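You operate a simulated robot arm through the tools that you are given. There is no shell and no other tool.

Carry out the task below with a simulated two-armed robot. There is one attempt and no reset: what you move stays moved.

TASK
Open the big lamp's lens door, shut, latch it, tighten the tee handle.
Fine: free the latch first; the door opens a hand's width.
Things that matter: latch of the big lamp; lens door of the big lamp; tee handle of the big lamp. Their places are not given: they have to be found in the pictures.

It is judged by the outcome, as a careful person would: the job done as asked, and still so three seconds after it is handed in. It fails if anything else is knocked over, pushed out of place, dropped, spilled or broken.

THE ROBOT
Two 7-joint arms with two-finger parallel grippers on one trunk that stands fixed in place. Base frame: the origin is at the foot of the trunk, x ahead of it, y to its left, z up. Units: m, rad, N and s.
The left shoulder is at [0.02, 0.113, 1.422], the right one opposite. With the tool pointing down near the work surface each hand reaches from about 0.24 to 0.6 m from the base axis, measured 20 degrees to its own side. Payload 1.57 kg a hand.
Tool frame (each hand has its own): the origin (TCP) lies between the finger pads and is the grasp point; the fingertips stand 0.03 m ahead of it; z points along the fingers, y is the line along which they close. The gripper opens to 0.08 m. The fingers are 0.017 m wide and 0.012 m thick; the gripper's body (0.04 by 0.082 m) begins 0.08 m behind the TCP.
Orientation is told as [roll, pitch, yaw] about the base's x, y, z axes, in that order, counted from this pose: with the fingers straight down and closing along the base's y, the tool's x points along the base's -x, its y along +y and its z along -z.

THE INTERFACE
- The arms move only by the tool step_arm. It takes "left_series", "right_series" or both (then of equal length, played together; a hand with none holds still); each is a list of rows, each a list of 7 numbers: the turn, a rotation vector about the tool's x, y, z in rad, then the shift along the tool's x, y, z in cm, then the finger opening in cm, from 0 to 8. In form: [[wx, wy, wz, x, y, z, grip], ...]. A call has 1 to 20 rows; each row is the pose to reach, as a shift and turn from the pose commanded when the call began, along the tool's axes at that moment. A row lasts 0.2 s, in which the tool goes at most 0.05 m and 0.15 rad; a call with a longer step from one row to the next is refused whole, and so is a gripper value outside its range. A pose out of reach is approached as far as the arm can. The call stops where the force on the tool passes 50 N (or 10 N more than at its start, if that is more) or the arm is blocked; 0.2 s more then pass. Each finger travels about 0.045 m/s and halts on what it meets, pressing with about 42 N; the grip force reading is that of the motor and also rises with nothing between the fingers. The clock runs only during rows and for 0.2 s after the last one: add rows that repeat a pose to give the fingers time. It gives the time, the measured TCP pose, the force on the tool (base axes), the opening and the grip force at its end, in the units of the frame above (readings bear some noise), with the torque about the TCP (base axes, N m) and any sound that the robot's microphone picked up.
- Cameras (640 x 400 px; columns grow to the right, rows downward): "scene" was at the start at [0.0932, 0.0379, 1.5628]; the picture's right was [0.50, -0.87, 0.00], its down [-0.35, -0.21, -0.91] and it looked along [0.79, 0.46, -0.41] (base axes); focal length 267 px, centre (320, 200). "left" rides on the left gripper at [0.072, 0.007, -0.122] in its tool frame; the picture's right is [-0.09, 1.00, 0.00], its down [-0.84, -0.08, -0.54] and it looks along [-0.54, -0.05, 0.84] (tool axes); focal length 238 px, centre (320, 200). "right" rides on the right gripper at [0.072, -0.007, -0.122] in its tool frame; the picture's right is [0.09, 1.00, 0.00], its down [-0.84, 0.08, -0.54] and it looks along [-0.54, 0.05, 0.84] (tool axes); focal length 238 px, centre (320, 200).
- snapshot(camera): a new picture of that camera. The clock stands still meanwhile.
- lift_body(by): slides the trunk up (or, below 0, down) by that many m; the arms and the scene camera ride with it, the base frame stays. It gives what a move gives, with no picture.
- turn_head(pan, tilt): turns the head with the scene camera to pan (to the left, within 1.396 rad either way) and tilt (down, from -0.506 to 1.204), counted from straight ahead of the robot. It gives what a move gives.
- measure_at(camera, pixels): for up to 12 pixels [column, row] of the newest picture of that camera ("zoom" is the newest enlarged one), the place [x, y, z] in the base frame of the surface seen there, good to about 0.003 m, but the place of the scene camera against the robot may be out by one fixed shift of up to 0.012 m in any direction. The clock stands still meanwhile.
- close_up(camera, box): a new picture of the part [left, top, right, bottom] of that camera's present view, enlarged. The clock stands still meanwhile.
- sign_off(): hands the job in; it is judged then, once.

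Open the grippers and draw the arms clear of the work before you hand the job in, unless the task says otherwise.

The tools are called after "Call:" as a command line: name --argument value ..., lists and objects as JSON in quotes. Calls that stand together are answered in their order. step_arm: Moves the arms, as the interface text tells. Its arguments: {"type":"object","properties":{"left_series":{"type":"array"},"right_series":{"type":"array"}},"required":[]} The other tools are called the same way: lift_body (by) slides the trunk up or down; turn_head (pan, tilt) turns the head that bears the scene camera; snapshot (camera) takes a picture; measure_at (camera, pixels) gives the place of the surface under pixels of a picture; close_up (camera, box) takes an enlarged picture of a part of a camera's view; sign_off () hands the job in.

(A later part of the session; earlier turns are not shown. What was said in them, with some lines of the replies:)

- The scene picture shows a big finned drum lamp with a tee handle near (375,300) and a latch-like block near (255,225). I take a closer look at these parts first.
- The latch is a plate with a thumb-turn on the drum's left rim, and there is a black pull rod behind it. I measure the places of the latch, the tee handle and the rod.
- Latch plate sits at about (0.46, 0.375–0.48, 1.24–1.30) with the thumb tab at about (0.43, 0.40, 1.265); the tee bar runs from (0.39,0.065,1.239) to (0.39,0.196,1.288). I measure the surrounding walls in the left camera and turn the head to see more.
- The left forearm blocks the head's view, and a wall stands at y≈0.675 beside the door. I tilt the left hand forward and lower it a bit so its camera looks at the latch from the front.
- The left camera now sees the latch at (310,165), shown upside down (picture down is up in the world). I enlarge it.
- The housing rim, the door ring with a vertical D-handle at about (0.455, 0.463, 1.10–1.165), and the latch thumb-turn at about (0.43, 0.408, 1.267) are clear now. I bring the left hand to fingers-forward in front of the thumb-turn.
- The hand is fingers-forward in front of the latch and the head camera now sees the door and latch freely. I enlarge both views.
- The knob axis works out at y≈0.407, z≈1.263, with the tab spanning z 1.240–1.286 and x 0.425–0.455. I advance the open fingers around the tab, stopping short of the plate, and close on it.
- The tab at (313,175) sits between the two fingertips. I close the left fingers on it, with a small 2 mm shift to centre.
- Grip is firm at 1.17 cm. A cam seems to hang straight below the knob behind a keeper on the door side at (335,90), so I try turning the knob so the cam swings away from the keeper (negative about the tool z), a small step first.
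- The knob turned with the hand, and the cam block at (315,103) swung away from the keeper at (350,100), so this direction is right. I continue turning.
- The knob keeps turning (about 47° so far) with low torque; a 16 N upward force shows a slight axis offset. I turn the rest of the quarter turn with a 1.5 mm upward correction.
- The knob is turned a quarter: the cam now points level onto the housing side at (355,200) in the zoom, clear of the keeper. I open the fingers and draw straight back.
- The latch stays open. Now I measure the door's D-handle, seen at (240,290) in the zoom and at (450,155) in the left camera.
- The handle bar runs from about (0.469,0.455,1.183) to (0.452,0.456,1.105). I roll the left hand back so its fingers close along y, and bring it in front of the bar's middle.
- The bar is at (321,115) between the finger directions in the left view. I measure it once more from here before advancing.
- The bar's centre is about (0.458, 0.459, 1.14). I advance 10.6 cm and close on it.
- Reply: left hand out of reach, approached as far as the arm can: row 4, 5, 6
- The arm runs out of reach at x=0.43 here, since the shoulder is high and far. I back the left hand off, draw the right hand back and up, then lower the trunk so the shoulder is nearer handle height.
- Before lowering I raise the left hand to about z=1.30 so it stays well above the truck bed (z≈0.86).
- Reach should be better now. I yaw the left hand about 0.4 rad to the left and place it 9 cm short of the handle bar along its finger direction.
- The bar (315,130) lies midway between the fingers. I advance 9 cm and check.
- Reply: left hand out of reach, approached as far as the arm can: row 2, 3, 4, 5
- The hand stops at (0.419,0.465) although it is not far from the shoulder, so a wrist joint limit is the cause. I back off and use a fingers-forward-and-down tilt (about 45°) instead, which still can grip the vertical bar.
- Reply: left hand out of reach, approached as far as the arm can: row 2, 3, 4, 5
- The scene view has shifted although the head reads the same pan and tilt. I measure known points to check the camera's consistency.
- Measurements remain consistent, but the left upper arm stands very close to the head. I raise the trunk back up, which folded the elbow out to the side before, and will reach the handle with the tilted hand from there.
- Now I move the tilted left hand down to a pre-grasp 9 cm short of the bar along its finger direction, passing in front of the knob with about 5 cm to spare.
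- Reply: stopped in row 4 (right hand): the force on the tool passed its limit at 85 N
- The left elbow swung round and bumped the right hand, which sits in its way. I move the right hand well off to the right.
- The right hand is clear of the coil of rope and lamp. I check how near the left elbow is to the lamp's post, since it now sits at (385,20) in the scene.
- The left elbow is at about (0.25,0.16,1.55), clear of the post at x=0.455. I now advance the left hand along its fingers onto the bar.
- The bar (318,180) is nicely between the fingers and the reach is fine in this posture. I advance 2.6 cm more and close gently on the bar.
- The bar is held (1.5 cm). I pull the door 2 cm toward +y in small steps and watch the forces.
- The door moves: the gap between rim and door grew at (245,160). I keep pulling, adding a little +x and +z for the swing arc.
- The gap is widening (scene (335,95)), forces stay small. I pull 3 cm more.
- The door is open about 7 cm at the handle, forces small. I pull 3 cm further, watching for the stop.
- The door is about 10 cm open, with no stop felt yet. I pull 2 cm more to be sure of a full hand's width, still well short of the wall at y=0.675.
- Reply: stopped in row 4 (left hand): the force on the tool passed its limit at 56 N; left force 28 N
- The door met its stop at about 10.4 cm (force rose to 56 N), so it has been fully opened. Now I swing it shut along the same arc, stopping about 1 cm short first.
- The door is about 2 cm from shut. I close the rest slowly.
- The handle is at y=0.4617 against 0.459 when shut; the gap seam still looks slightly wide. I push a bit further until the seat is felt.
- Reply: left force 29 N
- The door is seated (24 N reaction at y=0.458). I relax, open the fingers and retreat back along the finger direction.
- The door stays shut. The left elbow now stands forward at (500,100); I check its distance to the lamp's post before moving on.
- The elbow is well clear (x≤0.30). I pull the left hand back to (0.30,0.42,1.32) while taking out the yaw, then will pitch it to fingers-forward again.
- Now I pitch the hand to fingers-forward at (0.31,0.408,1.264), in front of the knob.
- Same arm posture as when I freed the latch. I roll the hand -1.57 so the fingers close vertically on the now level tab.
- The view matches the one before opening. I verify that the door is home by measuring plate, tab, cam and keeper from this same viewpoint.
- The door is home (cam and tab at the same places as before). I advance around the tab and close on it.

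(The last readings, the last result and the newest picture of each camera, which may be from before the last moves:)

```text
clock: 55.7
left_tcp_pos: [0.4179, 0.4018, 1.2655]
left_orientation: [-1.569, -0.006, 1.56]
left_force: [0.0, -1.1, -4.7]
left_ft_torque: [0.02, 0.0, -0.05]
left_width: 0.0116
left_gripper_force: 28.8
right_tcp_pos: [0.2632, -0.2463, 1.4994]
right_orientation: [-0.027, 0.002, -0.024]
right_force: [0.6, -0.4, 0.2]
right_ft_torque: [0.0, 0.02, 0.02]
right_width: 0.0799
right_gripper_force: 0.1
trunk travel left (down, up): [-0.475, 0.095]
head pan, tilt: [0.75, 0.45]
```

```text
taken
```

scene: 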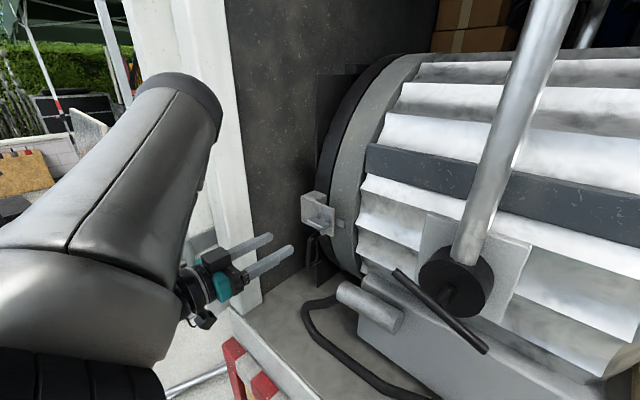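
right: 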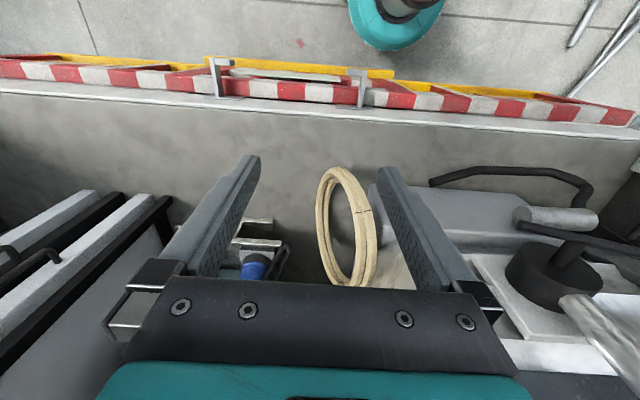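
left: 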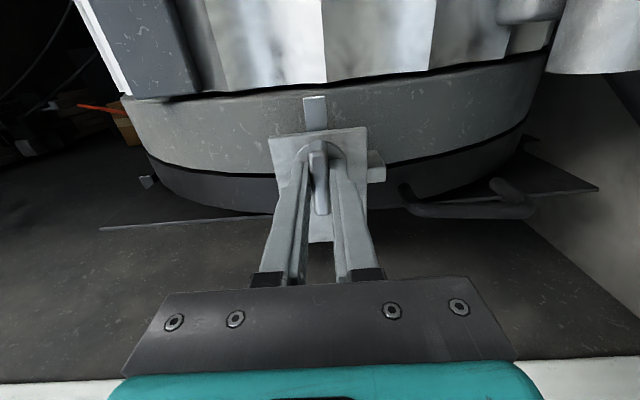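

The tab is gripped but about 4 mm off the knob axis (y 0.402 vs 0.406). I open slightly, shift 4 mm toward +y and grip again.

Call:
step_arm --left_series '[[0, 0, 0, 0, 0, 0, 1.5], [0, 0, 0, 0, 0, 0, 2.2], [0, 0, 0, -0.4, 0, 0, 2.2], [0, 0, 0, -0.4, 0, 0, 1], [0, 0, 0, -0.4, 0, 0, 0.5], [0, 0, 0, -0.4, 0, 0, 0.5]]'

```text
clock: 57.1
left_tcp_pos: [0.4182, 0.4081, 1.2643]
left_orientation: [-1.57, -0.006, 1.561]
left_force: [0.3, -0.7, -4.0]
left_ft_torque: [0.02, 0.01, -0.21]
left_width: 0.0117
left_gripper_force: 29.3
right_tcp_pos: [0.2631, -0.2467, 1.4979]
right_orientation: [-0.026, 0.003, -0.023]
right_force: [0.3, -0.7, -0.3]
right_ft_torque: [0.01, 0.02, -0.03]
right_width: 0.0799
right_gripper_force: 0.1
trunk travel left (down, up): [-0.475, 0.095]
head pan, tilt: [0.75, 0.45]
```

Now I turn the knob back by +0.78 rad first, watching the forces.

Call:
step_arm --left_series '[[0, 0, 0.13, 0, 0, 0, 0.5], [0, 0, 0.26, 0, 0, 0, 0.5], [0, 0, 0.39, 0, 0, 0, 0.5], [0, 0, 0.52, 0, 0, 0, 0.5], [0, 0, 0.65, 0, 0, 0, 0.5], [0, 0, 0.78, 0, 0, 0, 0.5]]'

Call:
snapshot --camera "left"

```text
clock: 58.5
left_tcp_pos: [0.417, 0.4076, 1.2658]
left_orientation: [-1.574, -0.79, 1.564]
left_force: [6.3, -0.1, 5.1]
left_ft_torque: [0.01, 0.81, -0.01]
left_width: 0.0117
left_gripper_force: 29.1
right_tcp_pos: [0.2645, -0.2461, 1.4988]
right_orientation: [-0.027, 0.005, -0.025]
right_force: [-0.4, -0.8, -0.2]
right_ft_torque: [-0.01, 0.0, 0.05]
right_width: 0.0799
right_gripper_force: 0.0
trunk travel left (down, up): [-0.475, 0.095]
head pan, tilt: [0.75, 0.45]
```

```text
taken
```

left: 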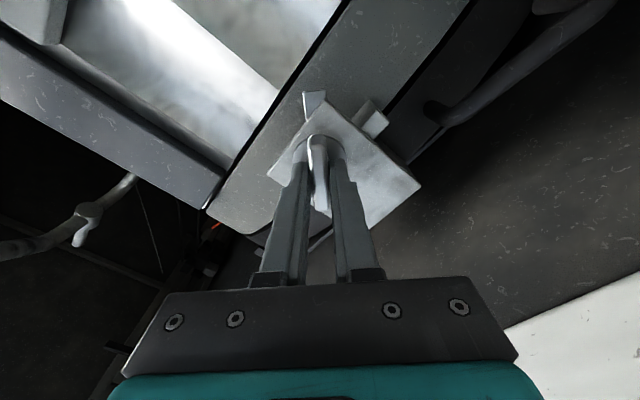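

The knob follows. I turn the remaining half of the quarter turn, slightly past vertical to feel the stop.

Call:
step_arm --left_series '[[0, 0, 0.13, 0, 0, 0, 0.5], [0, 0, 0.26, 0, 0, 0, 0.5], [0, 0, 0.39, 0, 0, 0, 0.5], [0, 0, 0.52, 0, 0, 0, 0.5], [0, 0, 0.65, 0, 0, 0, 0.5], [0, 0, 0.78, 0, 0, 0, 0.5], [0, 0, 0.84, 0, 0, 0, 0.5], [0, 0, 0.84, 0, 0, 0, 0.5]]'

Call:
snapshot --camera "left"

Call:
close_up --camera "scene" --box '[270, 160, 390, 290]'

```text
clock: 60.3
left_tcp_pos: [0.4179, 0.4069, 1.2657]
left_orientation: [1.641, -1.514, -1.65]
left_force: [5.8, -1.0, 12.5]
left_ft_torque: [-0.56, -0.55, 0.47]
left_width: 0.0124
left_gripper_force: 29.1
right_tcp_pos: [0.2627, -0.2481, 1.4981]
right_orientation: [-0.027, 0.002, -0.025]
right_force: [-0.6, -1.1, 0.1]
right_ft_torque: [0.06, 0.0, -0.02]
right_width: 0.0803
right_gripper_force: 0.0
trunk travel left (down, up): [-0.475, 0.095]
head pan, tilt: [0.75, 0.45]
```

```text
taken
```

left: 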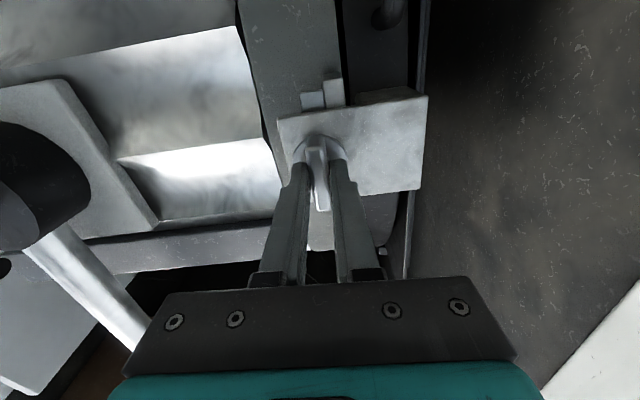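

```text
3.08 times, centred on (330, 225) of scene
```

zoom: 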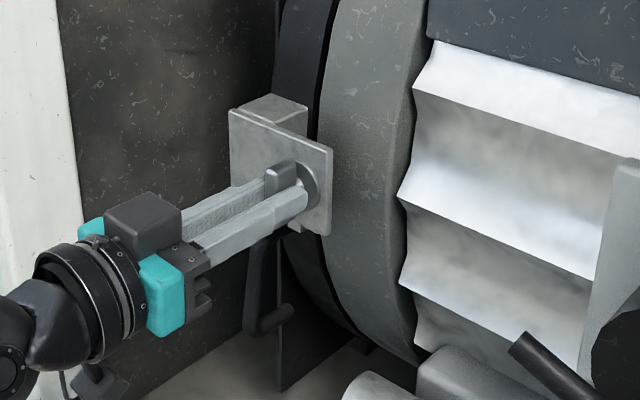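

The cam (313,100) is back beside the keeper (333,92) and the torque shows the stop. I release the tab and back straight off.

Call:
step_arm --left_series '[[0, 0, -0.04, 0, 0, 0, 1.5], [0, 0, -0.04, 0, 0, 0, 3], [0, 0, -0.04, 0, 0, 0, 5], [0, 0, -0.04, 0, 0, -2, 5], [0, 0, -0.04, 0, 0, -5, 5], [0, 0, -0.04, 0, 0, -8, 5], [0, 0, -0.04, 0, 0, -11, 5]]'

Call:
snapshot --camera "left"

Call:
close_up --camera "scene" --box '[270, 160, 390, 290]'

Call:
close_up --camera "left" --box '[250, 20, 410, 200]'

```text
clock: 61.9
left_tcp_pos: [0.3072, 0.4081, 1.2662]
left_orientation: [1.707, -1.557, -1.715]
left_force: [0.5, -0.3, -0.1]
left_ft_torque: [0.03, 0.03, 0.0]
left_width: 0.0499
left_gripper_force: 0.1
right_tcp_pos: [0.2625, -0.2476, 1.4986]
right_orientation: [-0.027, 0.003, -0.024]
right_force: [-0.1, 0.1, 0.4]
right_ft_torque: [0.0, -0.01, 0.02]
right_width: 0.0799
right_gripper_force: 0.1
trunk travel left (down, up): [-0.475, 0.095]
head pan, tilt: [0.75, 0.45]
```

```text
taken
```

left: 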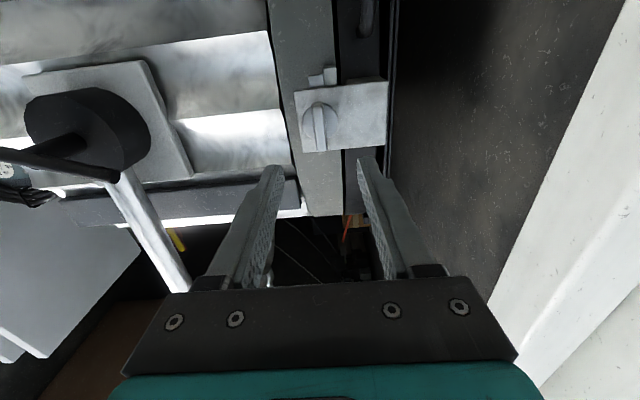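

```text
3.08 times, centred on (330, 225) of scene
```

zoom: 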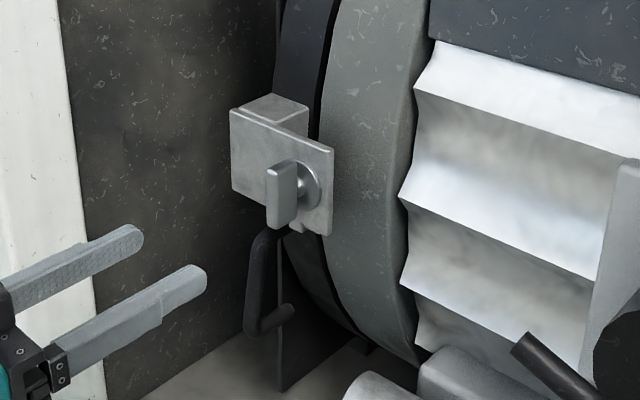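

```text
2.22 times, centred on (330, 110) of left
```

zoom: 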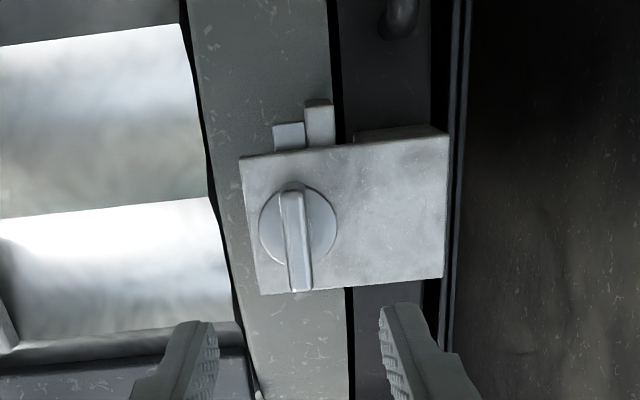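

The latch is closed just as at the start, and the door is shut. Now for the tee handle: I bring the right hand round, pitching it forward in stages, and turn the head to see it.

Call:
step_arm --right_series '[[0, -0.13, 0, 0, 1.6, 1.2, 8], [0, -0.26, 0, 0, 3.2, 2.4, 8], [0, -0.39, 0, 0, 4.8, 3.6, 8], [0, -0.52, 0, 0, 6.4, 4.8, 8], [0, -0.65, 0, 0, 8.0, 6.0, 8], [0, -0.785, 0, 0, 9.6, 7.2, 8], [0, -0.785, 0, 0, 9.6, 7.2, 8]]'

Call:
turn_head --pan 0.35 --tilt 0.5

Call:
snapshot --camera "scene"

Call:
snapshot --camera "right"

```text
clock: 63.5
left_tcp_pos: [0.3079, 0.4071, 1.2641]
left_orientation: [1.649, -1.556, -1.659]
left_force: [-0.1, -0.5, 0.7]
left_ft_torque: [-0.04, 0.01, -0.01]
left_width: 0.0498
left_gripper_force: 0.0
right_tcp_pos: [0.2886, -0.1455, 1.4623]
right_orientation: [-0.037, -0.782, 0.001]
right_force: [-0.2, -0.1, 0.3]
right_ft_torque: [-0.04, 0.01, 0.01]
right_width: 0.0801
right_gripper_force: 0.0
right hand out of reach, approached as far as the arm can: row 5, 6, 7
trunk travel left (down, up): [-0.475, 0.095]
head pan, tilt: [0.75, 0.45]
```

```text
clock: 64.3
left_tcp_pos: [0.3085, 0.4083, 1.2653]
left_orientation: [1.629, -1.556, -1.638]
left_force: [-0.2, 0.1, 0.4]
left_ft_torque: [-0.01, 0.02, 0.0]
left_width: 0.0501
left_gripper_force: 0.1
right_tcp_pos: [0.289, -0.145, 1.4615]
right_orientation: [-0.039, -0.779, 0.003]
right_force: [-0.2, -0.1, -0.1]
right_ft_torque: [-0.03, 0.01, 0.02]
right_width: 0.08
right_gripper_force: 0.1
trunk travel left (down, up): [-0.475, 0.095]
head pan, tilt: [0.351, 0.499]
```

```text
taken
```

scene: 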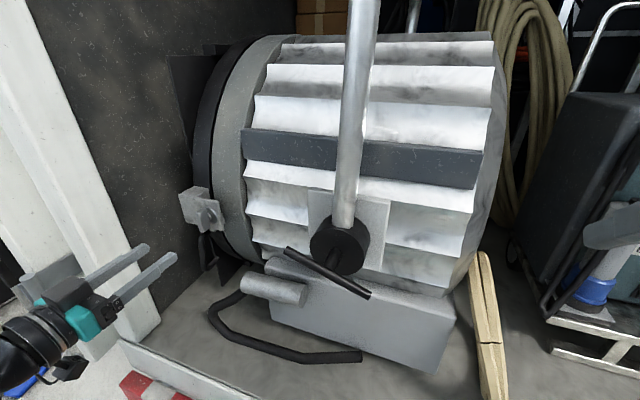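

```text
taken
```

right: 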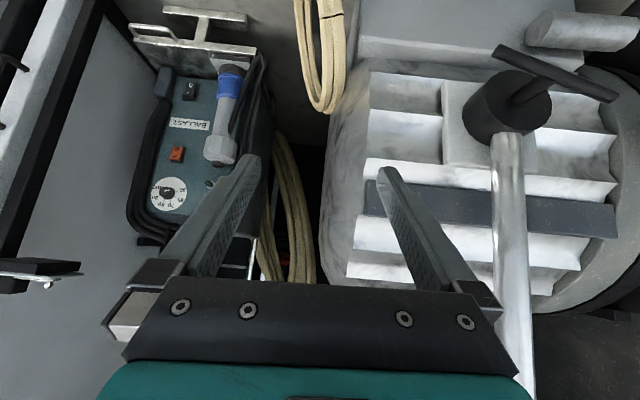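

The scene now shows the tee bar clearly from (287,249) to (370,298). I enlarge it and measure the bar ends, stem and black drum.

Call:
close_up --camera "scene" --box '[270, 180, 410, 320]'

Call:
measure_at --camera "scene" --pixels '[[289, 251], [368, 296], [328, 274], [336, 262], [338, 235], [325, 250], [355, 240], [345, 190], [345, 100], [300, 260], [350, 285], [310, 262]]'

Call:
measure_at --camera "right" --pixels '[[500, 51], [612, 97], [555, 74], [525, 92], [505, 115], [485, 105], [510, 200], [510, 300]]'

```text
2.86 times, centred on (340, 250) of scene
```

zoom: 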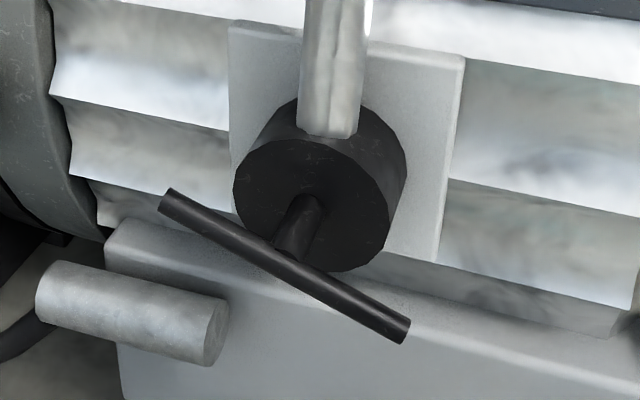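

```text
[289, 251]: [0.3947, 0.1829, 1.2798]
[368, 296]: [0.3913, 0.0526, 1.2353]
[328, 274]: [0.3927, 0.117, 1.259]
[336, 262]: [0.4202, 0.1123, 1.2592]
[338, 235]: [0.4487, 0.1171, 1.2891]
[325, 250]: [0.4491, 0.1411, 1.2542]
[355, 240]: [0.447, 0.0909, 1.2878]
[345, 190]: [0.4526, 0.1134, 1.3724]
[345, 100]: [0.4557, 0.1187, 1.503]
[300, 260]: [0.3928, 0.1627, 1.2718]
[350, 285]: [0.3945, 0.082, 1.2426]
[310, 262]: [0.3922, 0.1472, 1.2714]
```

```text
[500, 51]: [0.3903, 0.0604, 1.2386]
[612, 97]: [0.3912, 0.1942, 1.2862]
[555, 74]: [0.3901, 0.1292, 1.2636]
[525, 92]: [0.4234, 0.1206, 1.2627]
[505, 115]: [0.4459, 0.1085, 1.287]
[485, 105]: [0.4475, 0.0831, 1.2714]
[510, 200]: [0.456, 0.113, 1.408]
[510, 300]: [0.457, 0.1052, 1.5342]
```

The bar runs from (0.396,0.057,1.237) to (0.396,0.197,1.287), axis at about y=0.127, z=1.262, with the black drum face 5 cm behind it. I will tighten clockwise by pressing the right end down with the right hand's closed fingers, so I bring that hand to a spot above it.

Call:
step_arm --right_series '[[-0.004, 0.055, 0.004, 0.5, 3.07, 1.73, 6], [-0.009, 0.11, 0.009, 1.0, 6.13, 3.46, 4], [-0.013, 0.165, 0.013, 1.5, 9.2, 5.2, 2], [-0.018, 0.22, 0.018, 2.0, 12.27, 6.9, 0], [-0.022, 0.275, 0.022, 2.5, 15.33, 8.64, 0], [-0.027, 0.33, 0.027, 3.05, 18.4, 10.37, 0], [-0.027, 0.33, 0.027, 3.05, 18.4, 10.37, 0]]'

Call:
snapshot --camera "scene"

Call:
snapshot --camera "right"

```text
clock: 66.0
left_tcp_pos: [0.3088, 0.4064, 1.2656]
left_orientation: [1.642, -1.556, -1.654]
left_force: [-0.5, 1.2, 0.3]
left_ft_torque: [-0.02, -0.01, 0.0]
left_width: 0.0501
left_gripper_force: 0.0
right_tcp_pos: [0.3492, 0.0347, 1.3625]
right_orientation: [0.013, -0.449, -0.037]
right_force: [0.0, -0.1, -0.2]
right_ft_torque: [0.03, -0.03, 0.03]
right_width: 0.0
right_gripper_force: 21.0
trunk travel left (down, up): [-0.475, 0.095]
head pan, tilt: [0.351, 0.499]
```

```text
taken
```

scene: 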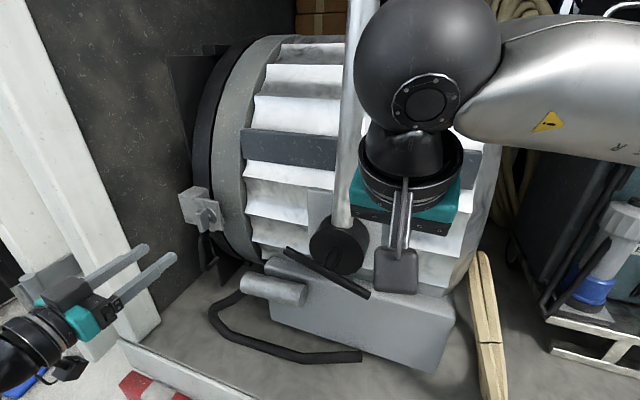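

```text
taken
```

right: 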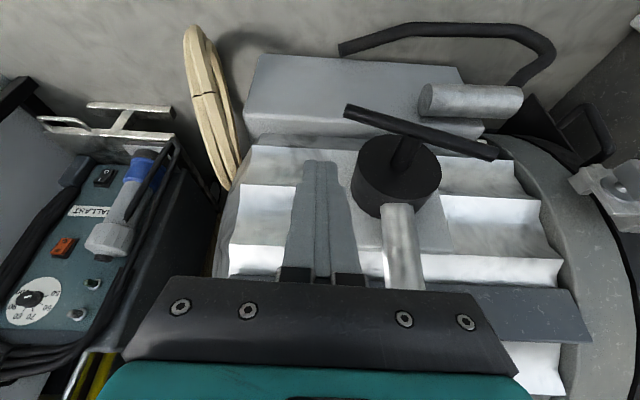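

The right hand is above and in front of the bar, fingers closed. I move the fingertips to about 2 cm above the bar's right half.

Call:
step_arm --right_series '[[0, 0, 0, -0.06, 0.82, 1.77, 0], [0, 0, 0, -0.12, 1.65, 3.53, 0], [0, 0, 0, -0.19, 2.47, 5.3, 0], [0, 0, 0, -0.25, 3.29, 7.06, 0], [0, 0, 0, -0.25, 3.29, 7.06, 0]]'

Call:
close_up --camera "scene" --box '[250, 120, 490, 320]'

Call:
snapshot --camera "right"

```text
clock: 67.2
left_tcp_pos: [0.3074, 0.4076, 1.2643]
left_orientation: [1.638, -1.556, -1.648]
left_force: [-0.4, 0.5, 0.3]
left_ft_torque: [-0.03, -0.02, 0.01]
left_width: 0.05
left_gripper_force: 0.0
right_tcp_pos: [0.3827, 0.0684, 1.2985]
right_orientation: [0.013, -0.451, -0.035]
right_force: [0.2, -0.4, 0.1]
right_ft_torque: [0.0, -0.03, 0.0]
right_width: 0.0
right_gripper_force: 21.7
trunk travel left (down, up): [-0.475, 0.095]
head pan, tilt: [0.351, 0.499]
```

```text
2.00 times, centred on (370, 220) of scene
```

zoom: 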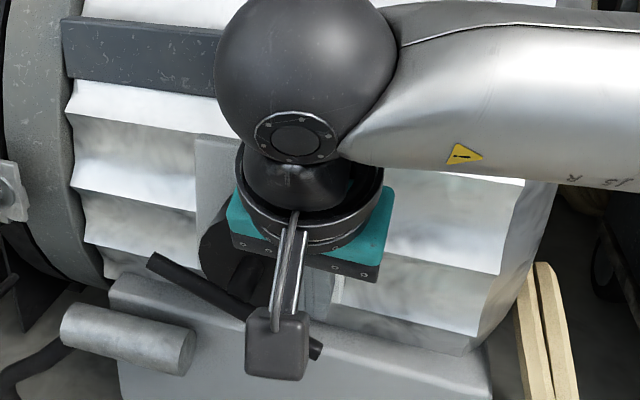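

```text
taken
```

right: 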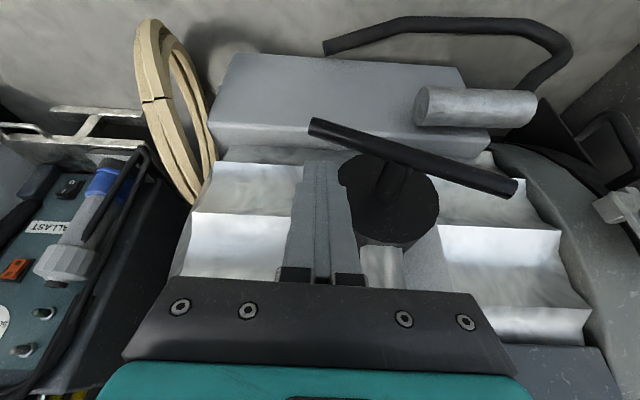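

The fingertips (322,165) are just above the bar (335,132) in the right view. I measure both to fix their relative place.

Call:
measure_at --camera "right" --pixels '[[314, 167], [335, 166], [312, 124], [335, 132], [360, 140], [412, 157], [512, 188], [390, 190]]'

```text
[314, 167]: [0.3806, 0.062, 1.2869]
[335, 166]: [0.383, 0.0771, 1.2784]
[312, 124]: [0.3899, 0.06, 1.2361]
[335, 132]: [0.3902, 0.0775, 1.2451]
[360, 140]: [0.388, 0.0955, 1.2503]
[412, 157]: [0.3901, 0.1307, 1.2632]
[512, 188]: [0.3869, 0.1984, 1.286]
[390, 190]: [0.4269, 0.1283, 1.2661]
```

I press down following the bar's arc, first to about 40° tilt, watching force and the bar.

Call:
step_arm --right_series '[[0, 0, 0, 0.45, -0.1, 0.95, 0], [0, 0, 0, 0.9, -0.2, 1.886, 0], [0, 0, 0, 1.08, -0.08, 2.25, 0], [0, 0, 0, 1.256, 0.05, 2.603, 0], [0, 0, 0, 1.43, 0.25, 2.95, 0], [0, 0, 0, 1.604, 0.46, 3.29, 0]]'

Call:
snapshot --camera "right"

Call:
close_up --camera "scene" --box '[250, 120, 490, 320]'

```text
clock: 68.5
left_tcp_pos: [0.3078, 0.4066, 1.265]
left_orientation: [1.631, -1.558, -1.643]
left_force: [-0.3, 0.3, -1.4]
left_ft_torque: [0.02, 0.01, 0.02]
left_width: 0.0499
left_gripper_force: 0.1
right_tcp_pos: [0.3796, 0.0717, 1.2621]
right_orientation: [0.011, -0.451, -0.034]
right_force: [-0.2, -0.9, 2.3]
right_ft_torque: [0.03, -0.02, -0.05]
right_width: 0.0001
right_gripper_force: 21.5
trunk travel left (down, up): [-0.475, 0.095]
head pan, tilt: [0.351, 0.499]
```

```text
taken
```

right: 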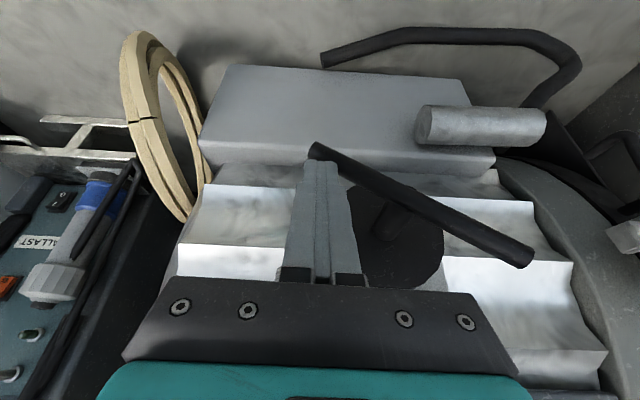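

```text
2.00 times, centred on (370, 220) of scene
```

zoom: 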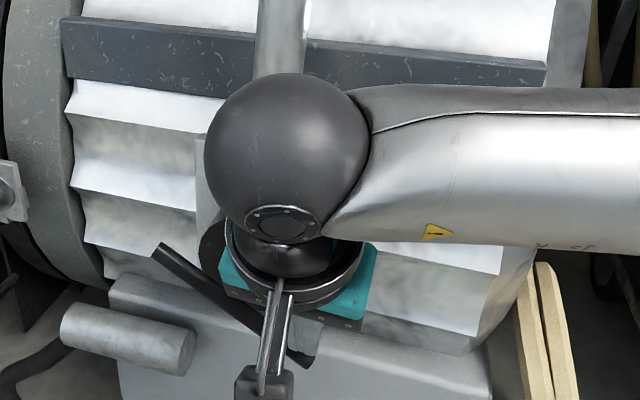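

The bar turns under the fingers (now (310,150)–(530,260)) with only a few newtons. I continue the arc.

Call:
step_arm --right_series '[[0, 0, 0, 0.16, 0.26, 0.32, 0], [0, 0, 0, 0.321, 0.54, 0.622, 0], [0, 0, 0, 0.465, 0.85, 0.89, 0], [0, 0, 0, 0.599, 1.19, 1.144, 0], [0, 0, 0, 0.72, 1.55, 1.36, 0]]'

Call:
snapshot --camera "right"

Call:
measure_at --camera "right" --pixels '[[330, 170], [350, 185], [400, 230], [450, 250], [500, 280], [520, 290]]'

```text
clock: 69.8
left_tcp_pos: [0.3089, 0.4082, 1.2652]
left_orientation: [1.636, -1.556, -1.645]
left_force: [1.2, -0.2, 0.4]
left_ft_torque: [-0.01, -0.01, 0.01]
left_width: 0.05
left_gripper_force: 0.1
right_tcp_pos: [0.3807, 0.0874, 1.2466]
right_orientation: [0.012, -0.452, -0.037]
right_force: [-0.3, -2.5, 0.0]
right_ft_torque: [-0.06, 0.02, -0.03]
right_width: 0.0
right_gripper_force: 21.4
trunk travel left (down, up): [-0.475, 0.095]
head pan, tilt: [0.351, 0.499]
```

```text
taken
```

right: 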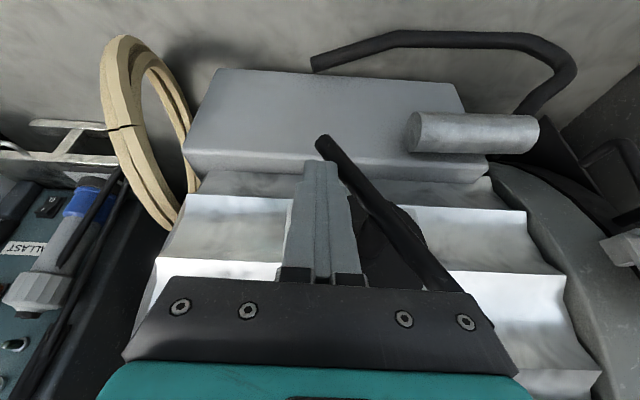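

```text
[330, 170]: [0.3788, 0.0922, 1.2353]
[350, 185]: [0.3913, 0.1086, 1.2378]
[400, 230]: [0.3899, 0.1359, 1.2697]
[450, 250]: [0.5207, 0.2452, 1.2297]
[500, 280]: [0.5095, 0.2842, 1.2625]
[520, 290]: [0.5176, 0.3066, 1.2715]
```

The bar is now at about 49°. I keep following the arc, more sideways now.

Call:
step_arm --right_series '[[0, 0, 0, 0.11, 0.38, 0.2, 0], [0, 0, 0, 0.2, 0.78, 0.35, 0], [0, 0, 0, 0.28, 1.19, 0.49, 0], [0, 0, 0, 0.34, 1.6, 0.57, 0], [0, 0, 0, 0.39, 2.05, 0.65, 0]]'

Call:
snapshot --camera "right"

Call:
close_up --camera "scene" --box '[250, 120, 490, 320]'

```text
clock: 71.0
left_tcp_pos: [0.3089, 0.4076, 1.2648]
left_orientation: [1.631, -1.557, -1.643]
left_force: [-0.7, -0.5, 0.6]
left_ft_torque: [0.01, -0.01, -0.01]
left_width: 0.05
left_gripper_force: 0.0
right_tcp_pos: [0.3801, 0.1061, 1.2398]
right_orientation: [0.012, -0.451, -0.037]
right_force: [-0.5, -2.2, -1.2]
right_ft_torque: [-0.05, 0.07, -0.04]
right_width: 0.0002
right_gripper_force: 21.2
trunk travel left (down, up): [-0.475, 0.095]
head pan, tilt: [0.351, 0.499]
```

```text
taken
```

right: 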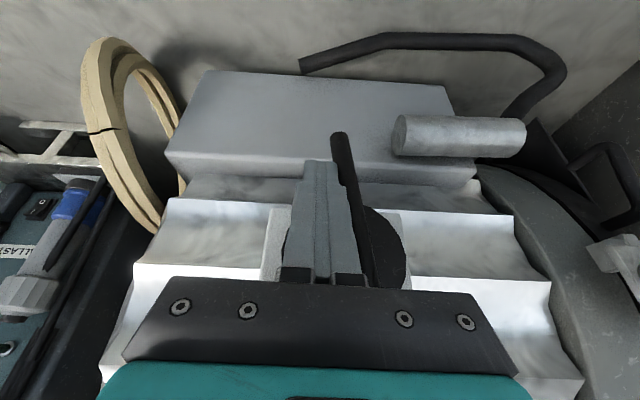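

```text
2.00 times, centred on (370, 220) of scene
```

zoom: 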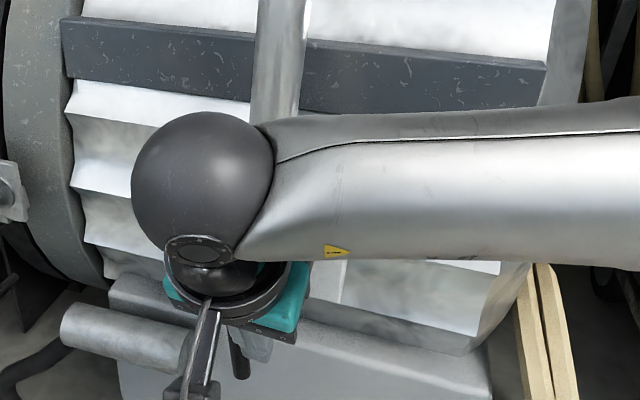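

The bar is close to vertical, about 80°, and still turns freely. I push the lower end a little further left to bring it past vertical.

Call:
step_arm --right_series '[[0, 0, 0, 0, 0.5, 0, 0], [0, 0, 0, 0, 1.0, 0, 0], [0, 0, 0, 0, 1.5, 0, 0], [0, 0, 0, 0, 1.5, 0, 0]]'

Call:
snapshot --camera "right"

Call:
measure_at --camera "right" --pixels '[[338, 145], [345, 165], [355, 200], [365, 240], [378, 275]]'

```text
clock: 72.0
left_tcp_pos: [0.3066, 0.4026, 1.267]
left_orientation: [1.66, -1.552, -1.67]
left_force: [-0.3, 0.0, -0.8]
left_ft_torque: [0.0, 0.02, 0.0]
left_width: 0.0502
left_gripper_force: 0.0
right_tcp_pos: [0.3805, 0.1134, 1.2398]
right_orientation: [-0.002, -0.452, -0.038]
right_force: [-7.5, -33.5, -3.4]
right_ft_torque: [-0.61, 0.18, -0.42]
right_width: 0.0
right_gripper_force: 21.3
trunk travel left (down, up): [-0.475, 0.095]
head pan, tilt: [0.351, 0.499]
```

```text
taken
```

right: 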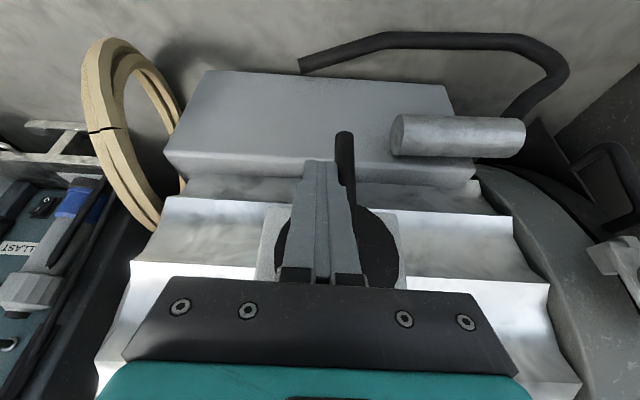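

```text
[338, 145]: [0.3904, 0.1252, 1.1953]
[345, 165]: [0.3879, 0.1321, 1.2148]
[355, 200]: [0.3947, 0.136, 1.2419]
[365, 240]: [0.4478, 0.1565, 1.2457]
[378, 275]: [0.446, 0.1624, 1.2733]
```

A firm resistance of 33 N at the lever's 5 cm radius shows the handle has come up tight near vertical. I press a little more to seat it, then will look.

Call:
step_arm --right_series '[[0, 0, 0, 0, 0.2, 0, 0], [0, 0, 0, 0, 0.35, 0, 0], [0, 0, 0, 0, 0.35, 0, 0]]'

Call:
snapshot --camera "right"

```text
clock: 72.8
left_tcp_pos: [0.3069, 0.4021, 1.2674]
left_orientation: [1.66, -1.551, -1.673]
left_force: [-0.2, -0.1, 0.0]
left_ft_torque: [0.01, 0.07, -0.01]
left_width: 0.0501
left_gripper_force: 0.1
right_tcp_pos: [0.3815, 0.1132, 1.2403]
right_orientation: [-0.006, -0.453, -0.039]
right_force: [-7.9, -40.0, -1.8]
right_ft_torque: [-0.67, 0.23, -0.49]
right_width: 0.0
right_gripper_force: 21.3
trunk travel left (down, up): [-0.475, 0.095]
head pan, tilt: [0.351, 0.499]
```

```text
taken
```

right: 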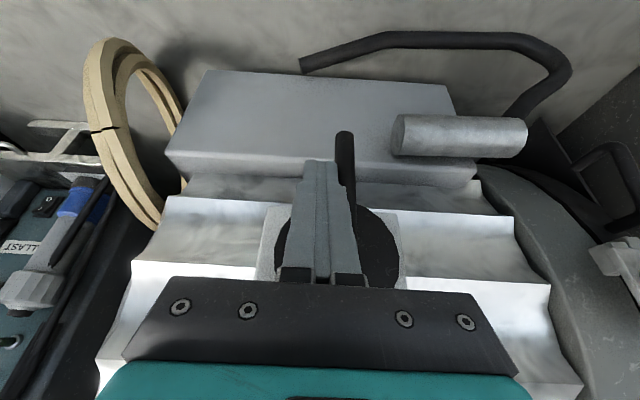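

The bar does not yield at 40 N: a hard stop, so it is tight. I ease the fingers off to the right, then retreat back and up, and look.

Call:
step_arm --right_series '[[0, 0, 0, 0, -1.2, 0, 0], [0, 0, 0, 0, -2.4, 0, 0], [0, 0, 0, 0, -3.6, 0, 0], [0, 0, 0, 0, -4.5, -2.5, 0], [0, 0, 0, 0, -5.5, -6, 0], [0, 0, 0, 0, -7.5, -9.5, 0], [0, 0, 0, 0, -11, -12, 0], [0, 0, 0, 0, -15, -12, 0]]'

Call:
snapshot --camera "scene"

Call:
snapshot --camera "right"

```text
clock: 74.5
left_tcp_pos: [0.3078, 0.407, 1.2658]
left_orientation: [1.63, -1.555, -1.641]
left_force: [0.4, 0.1, 0.1]
left_ft_torque: [0.0, 0.0, 0.0]
left_width: 0.0499
left_gripper_force: 0.1
right_tcp_pos: [0.3204, -0.0245, 1.3462]
right_orientation: [0.014, -0.452, -0.037]
right_force: [-0.9, -0.2, 0.3]
right_ft_torque: [0.04, -0.02, 0.0]
right_width: 0.0001
right_gripper_force: 21.5
trunk travel left (down, up): [-0.475, 0.095]
head pan, tilt: [0.351, 0.499]
```

```text
taken
```

scene: 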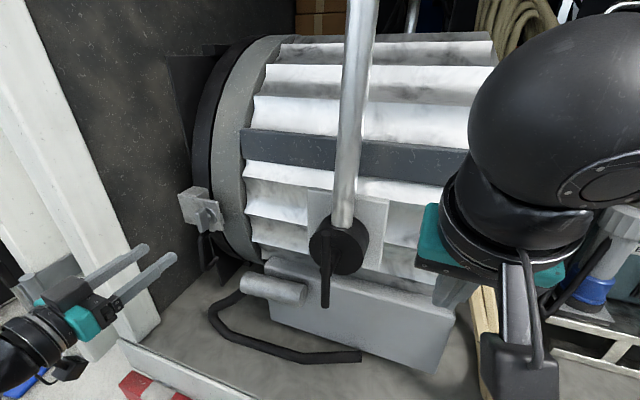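

```text
taken
```

right: 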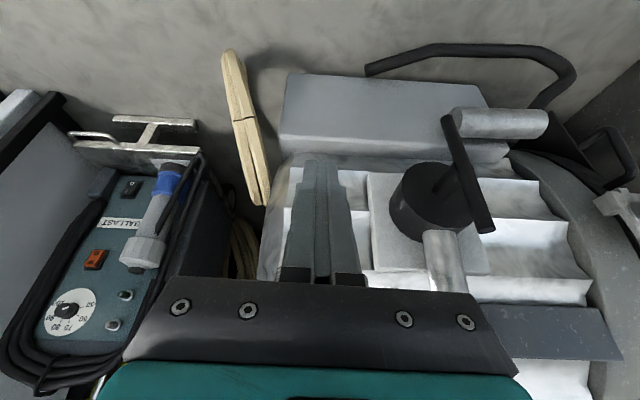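

The tee bar now stands vertical and stays there; the lamp is otherwise unchanged. I open the right gripper and draw both hands further clear.

Call:
step_arm --left_series '[[0, 0, 0, 0, 0, -0.8, 6], [0, 0, 0, 0, 0, -1.6, 7], [0, 0, 0, 0, 0, -2.4, 8], [0, 0, 0, 0, 0, -3.2, 8], [0, 0, 0, 0, 0, -4, 8], [0, 0, 0, 0, 0, -4, 8]]' --right_series '[[0, 0, 0, 0, -2.5, -1, 2], [0, 0, 0, 0, -5, -2, 4], [0, 0, 0, 0, -7.5, -3, 6], [0, 0, 0, 0, -10, -4, 8], [0, 0, 0, 0, -12.5, -5, 8], [0, 0, 0, 0, -15, -6, 8]]'

Call:
turn_head --pan 0.6 --tilt 0.45

Call:
snapshot --camera "scene"

Call:
close_up --camera "scene" --box '[240, 150, 440, 310]'

```text
clock: 76.0
left_tcp_pos: [0.2666, 0.4087, 1.2646]
left_orientation: [1.63, -1.558, -1.639]
left_force: [-0.7, -0.6, -0.4]
left_ft_torque: [-0.01, 0.01, 0.0]
left_width: 0.0795
left_gripper_force: 0.0
right_tcp_pos: [0.2955, -0.1722, 1.4013]
right_orientation: [0.012, -0.452, -0.035]
right_force: [0.0, -1.0, 0.7]
right_ft_torque: [0.03, 0.03, 0.0]
right_width: 0.08
right_gripper_force: 0.0
trunk travel left (down, up): [-0.475, 0.095]
head pan, tilt: [0.351, 0.499]
```

```text
clock: 76.7
left_tcp_pos: [0.2663, 0.4086, 1.2654]
left_orientation: [1.625, -1.556, -1.635]
left_force: [0.3, 0.2, 0.1]
left_ft_torque: [0.0, 0.0, 0.03]
left_width: 0.0798
left_gripper_force: 0.0
right_tcp_pos: [0.295, -0.1731, 1.4002]
right_orientation: [0.013, -0.451, -0.035]
right_force: [0.7, 0.2, -0.3]
right_ft_torque: [-0.01, -0.02, 0.0]
right_width: 0.0799
right_gripper_force: 0.0
trunk travel left (down, up): [-0.475, 0.095]
head pan, tilt: [0.6, 0.45]
```

```text
taken
```

scene: 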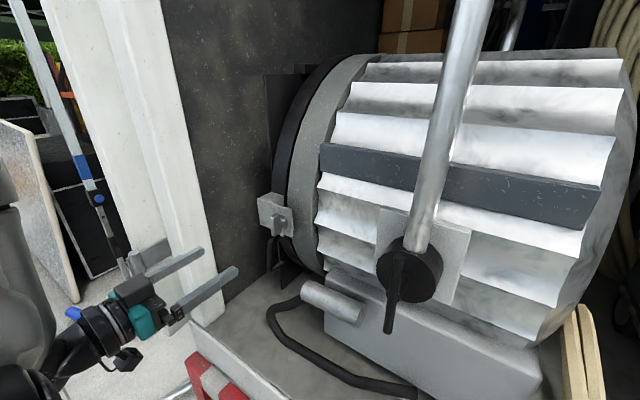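

```text
2.50 times, centred on (340, 230) of scene
```

zoom: 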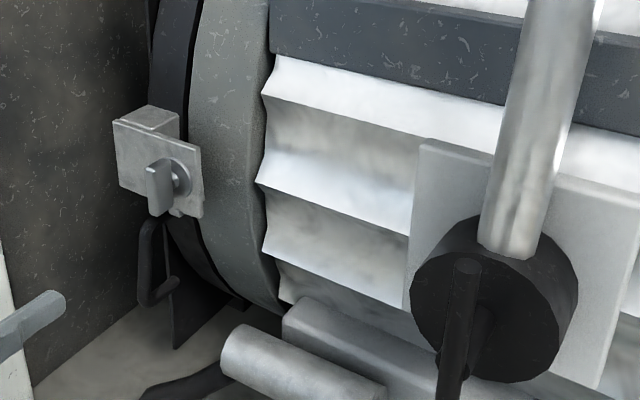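

The door is shut, the thumb-turn is back upright with its cam behind the keeper, and the tee bar stands at its tight stop. Both grippers are open and clear, so I hand the job in.

Call:
sign_off

```text
The job is handed in.
```

I opened the lens door, shut it, latched it and tightened the tee handle, then handed the job in. The tool only confirmed that it was received.

- **Latch:** I turned the thumb-turn a quarter turn to free it. After shutting the door I turned it back upright until it met its stop, with the cam behind the keeper again.
- **Lens door:** I pulled it by its handle to its stop, about 10 cm. I then swung it back until it seated, with 24 N of reaction at the handle.
- **Tee handle:** I pushed it clockwise about 70°, so the bar now stands upright. It held firm under 40 N and stayed there when I let go. I took clockwise as the tightening direction, since nothing on the handle marks it.

While I was reaching for the door handle, the left elbow bumped the right hand at 85 N. It hit only the robot itself, and I moved the right hand out of the way. In the final picture nothing else looks moved. Both grippers are open and clear of the lamp.
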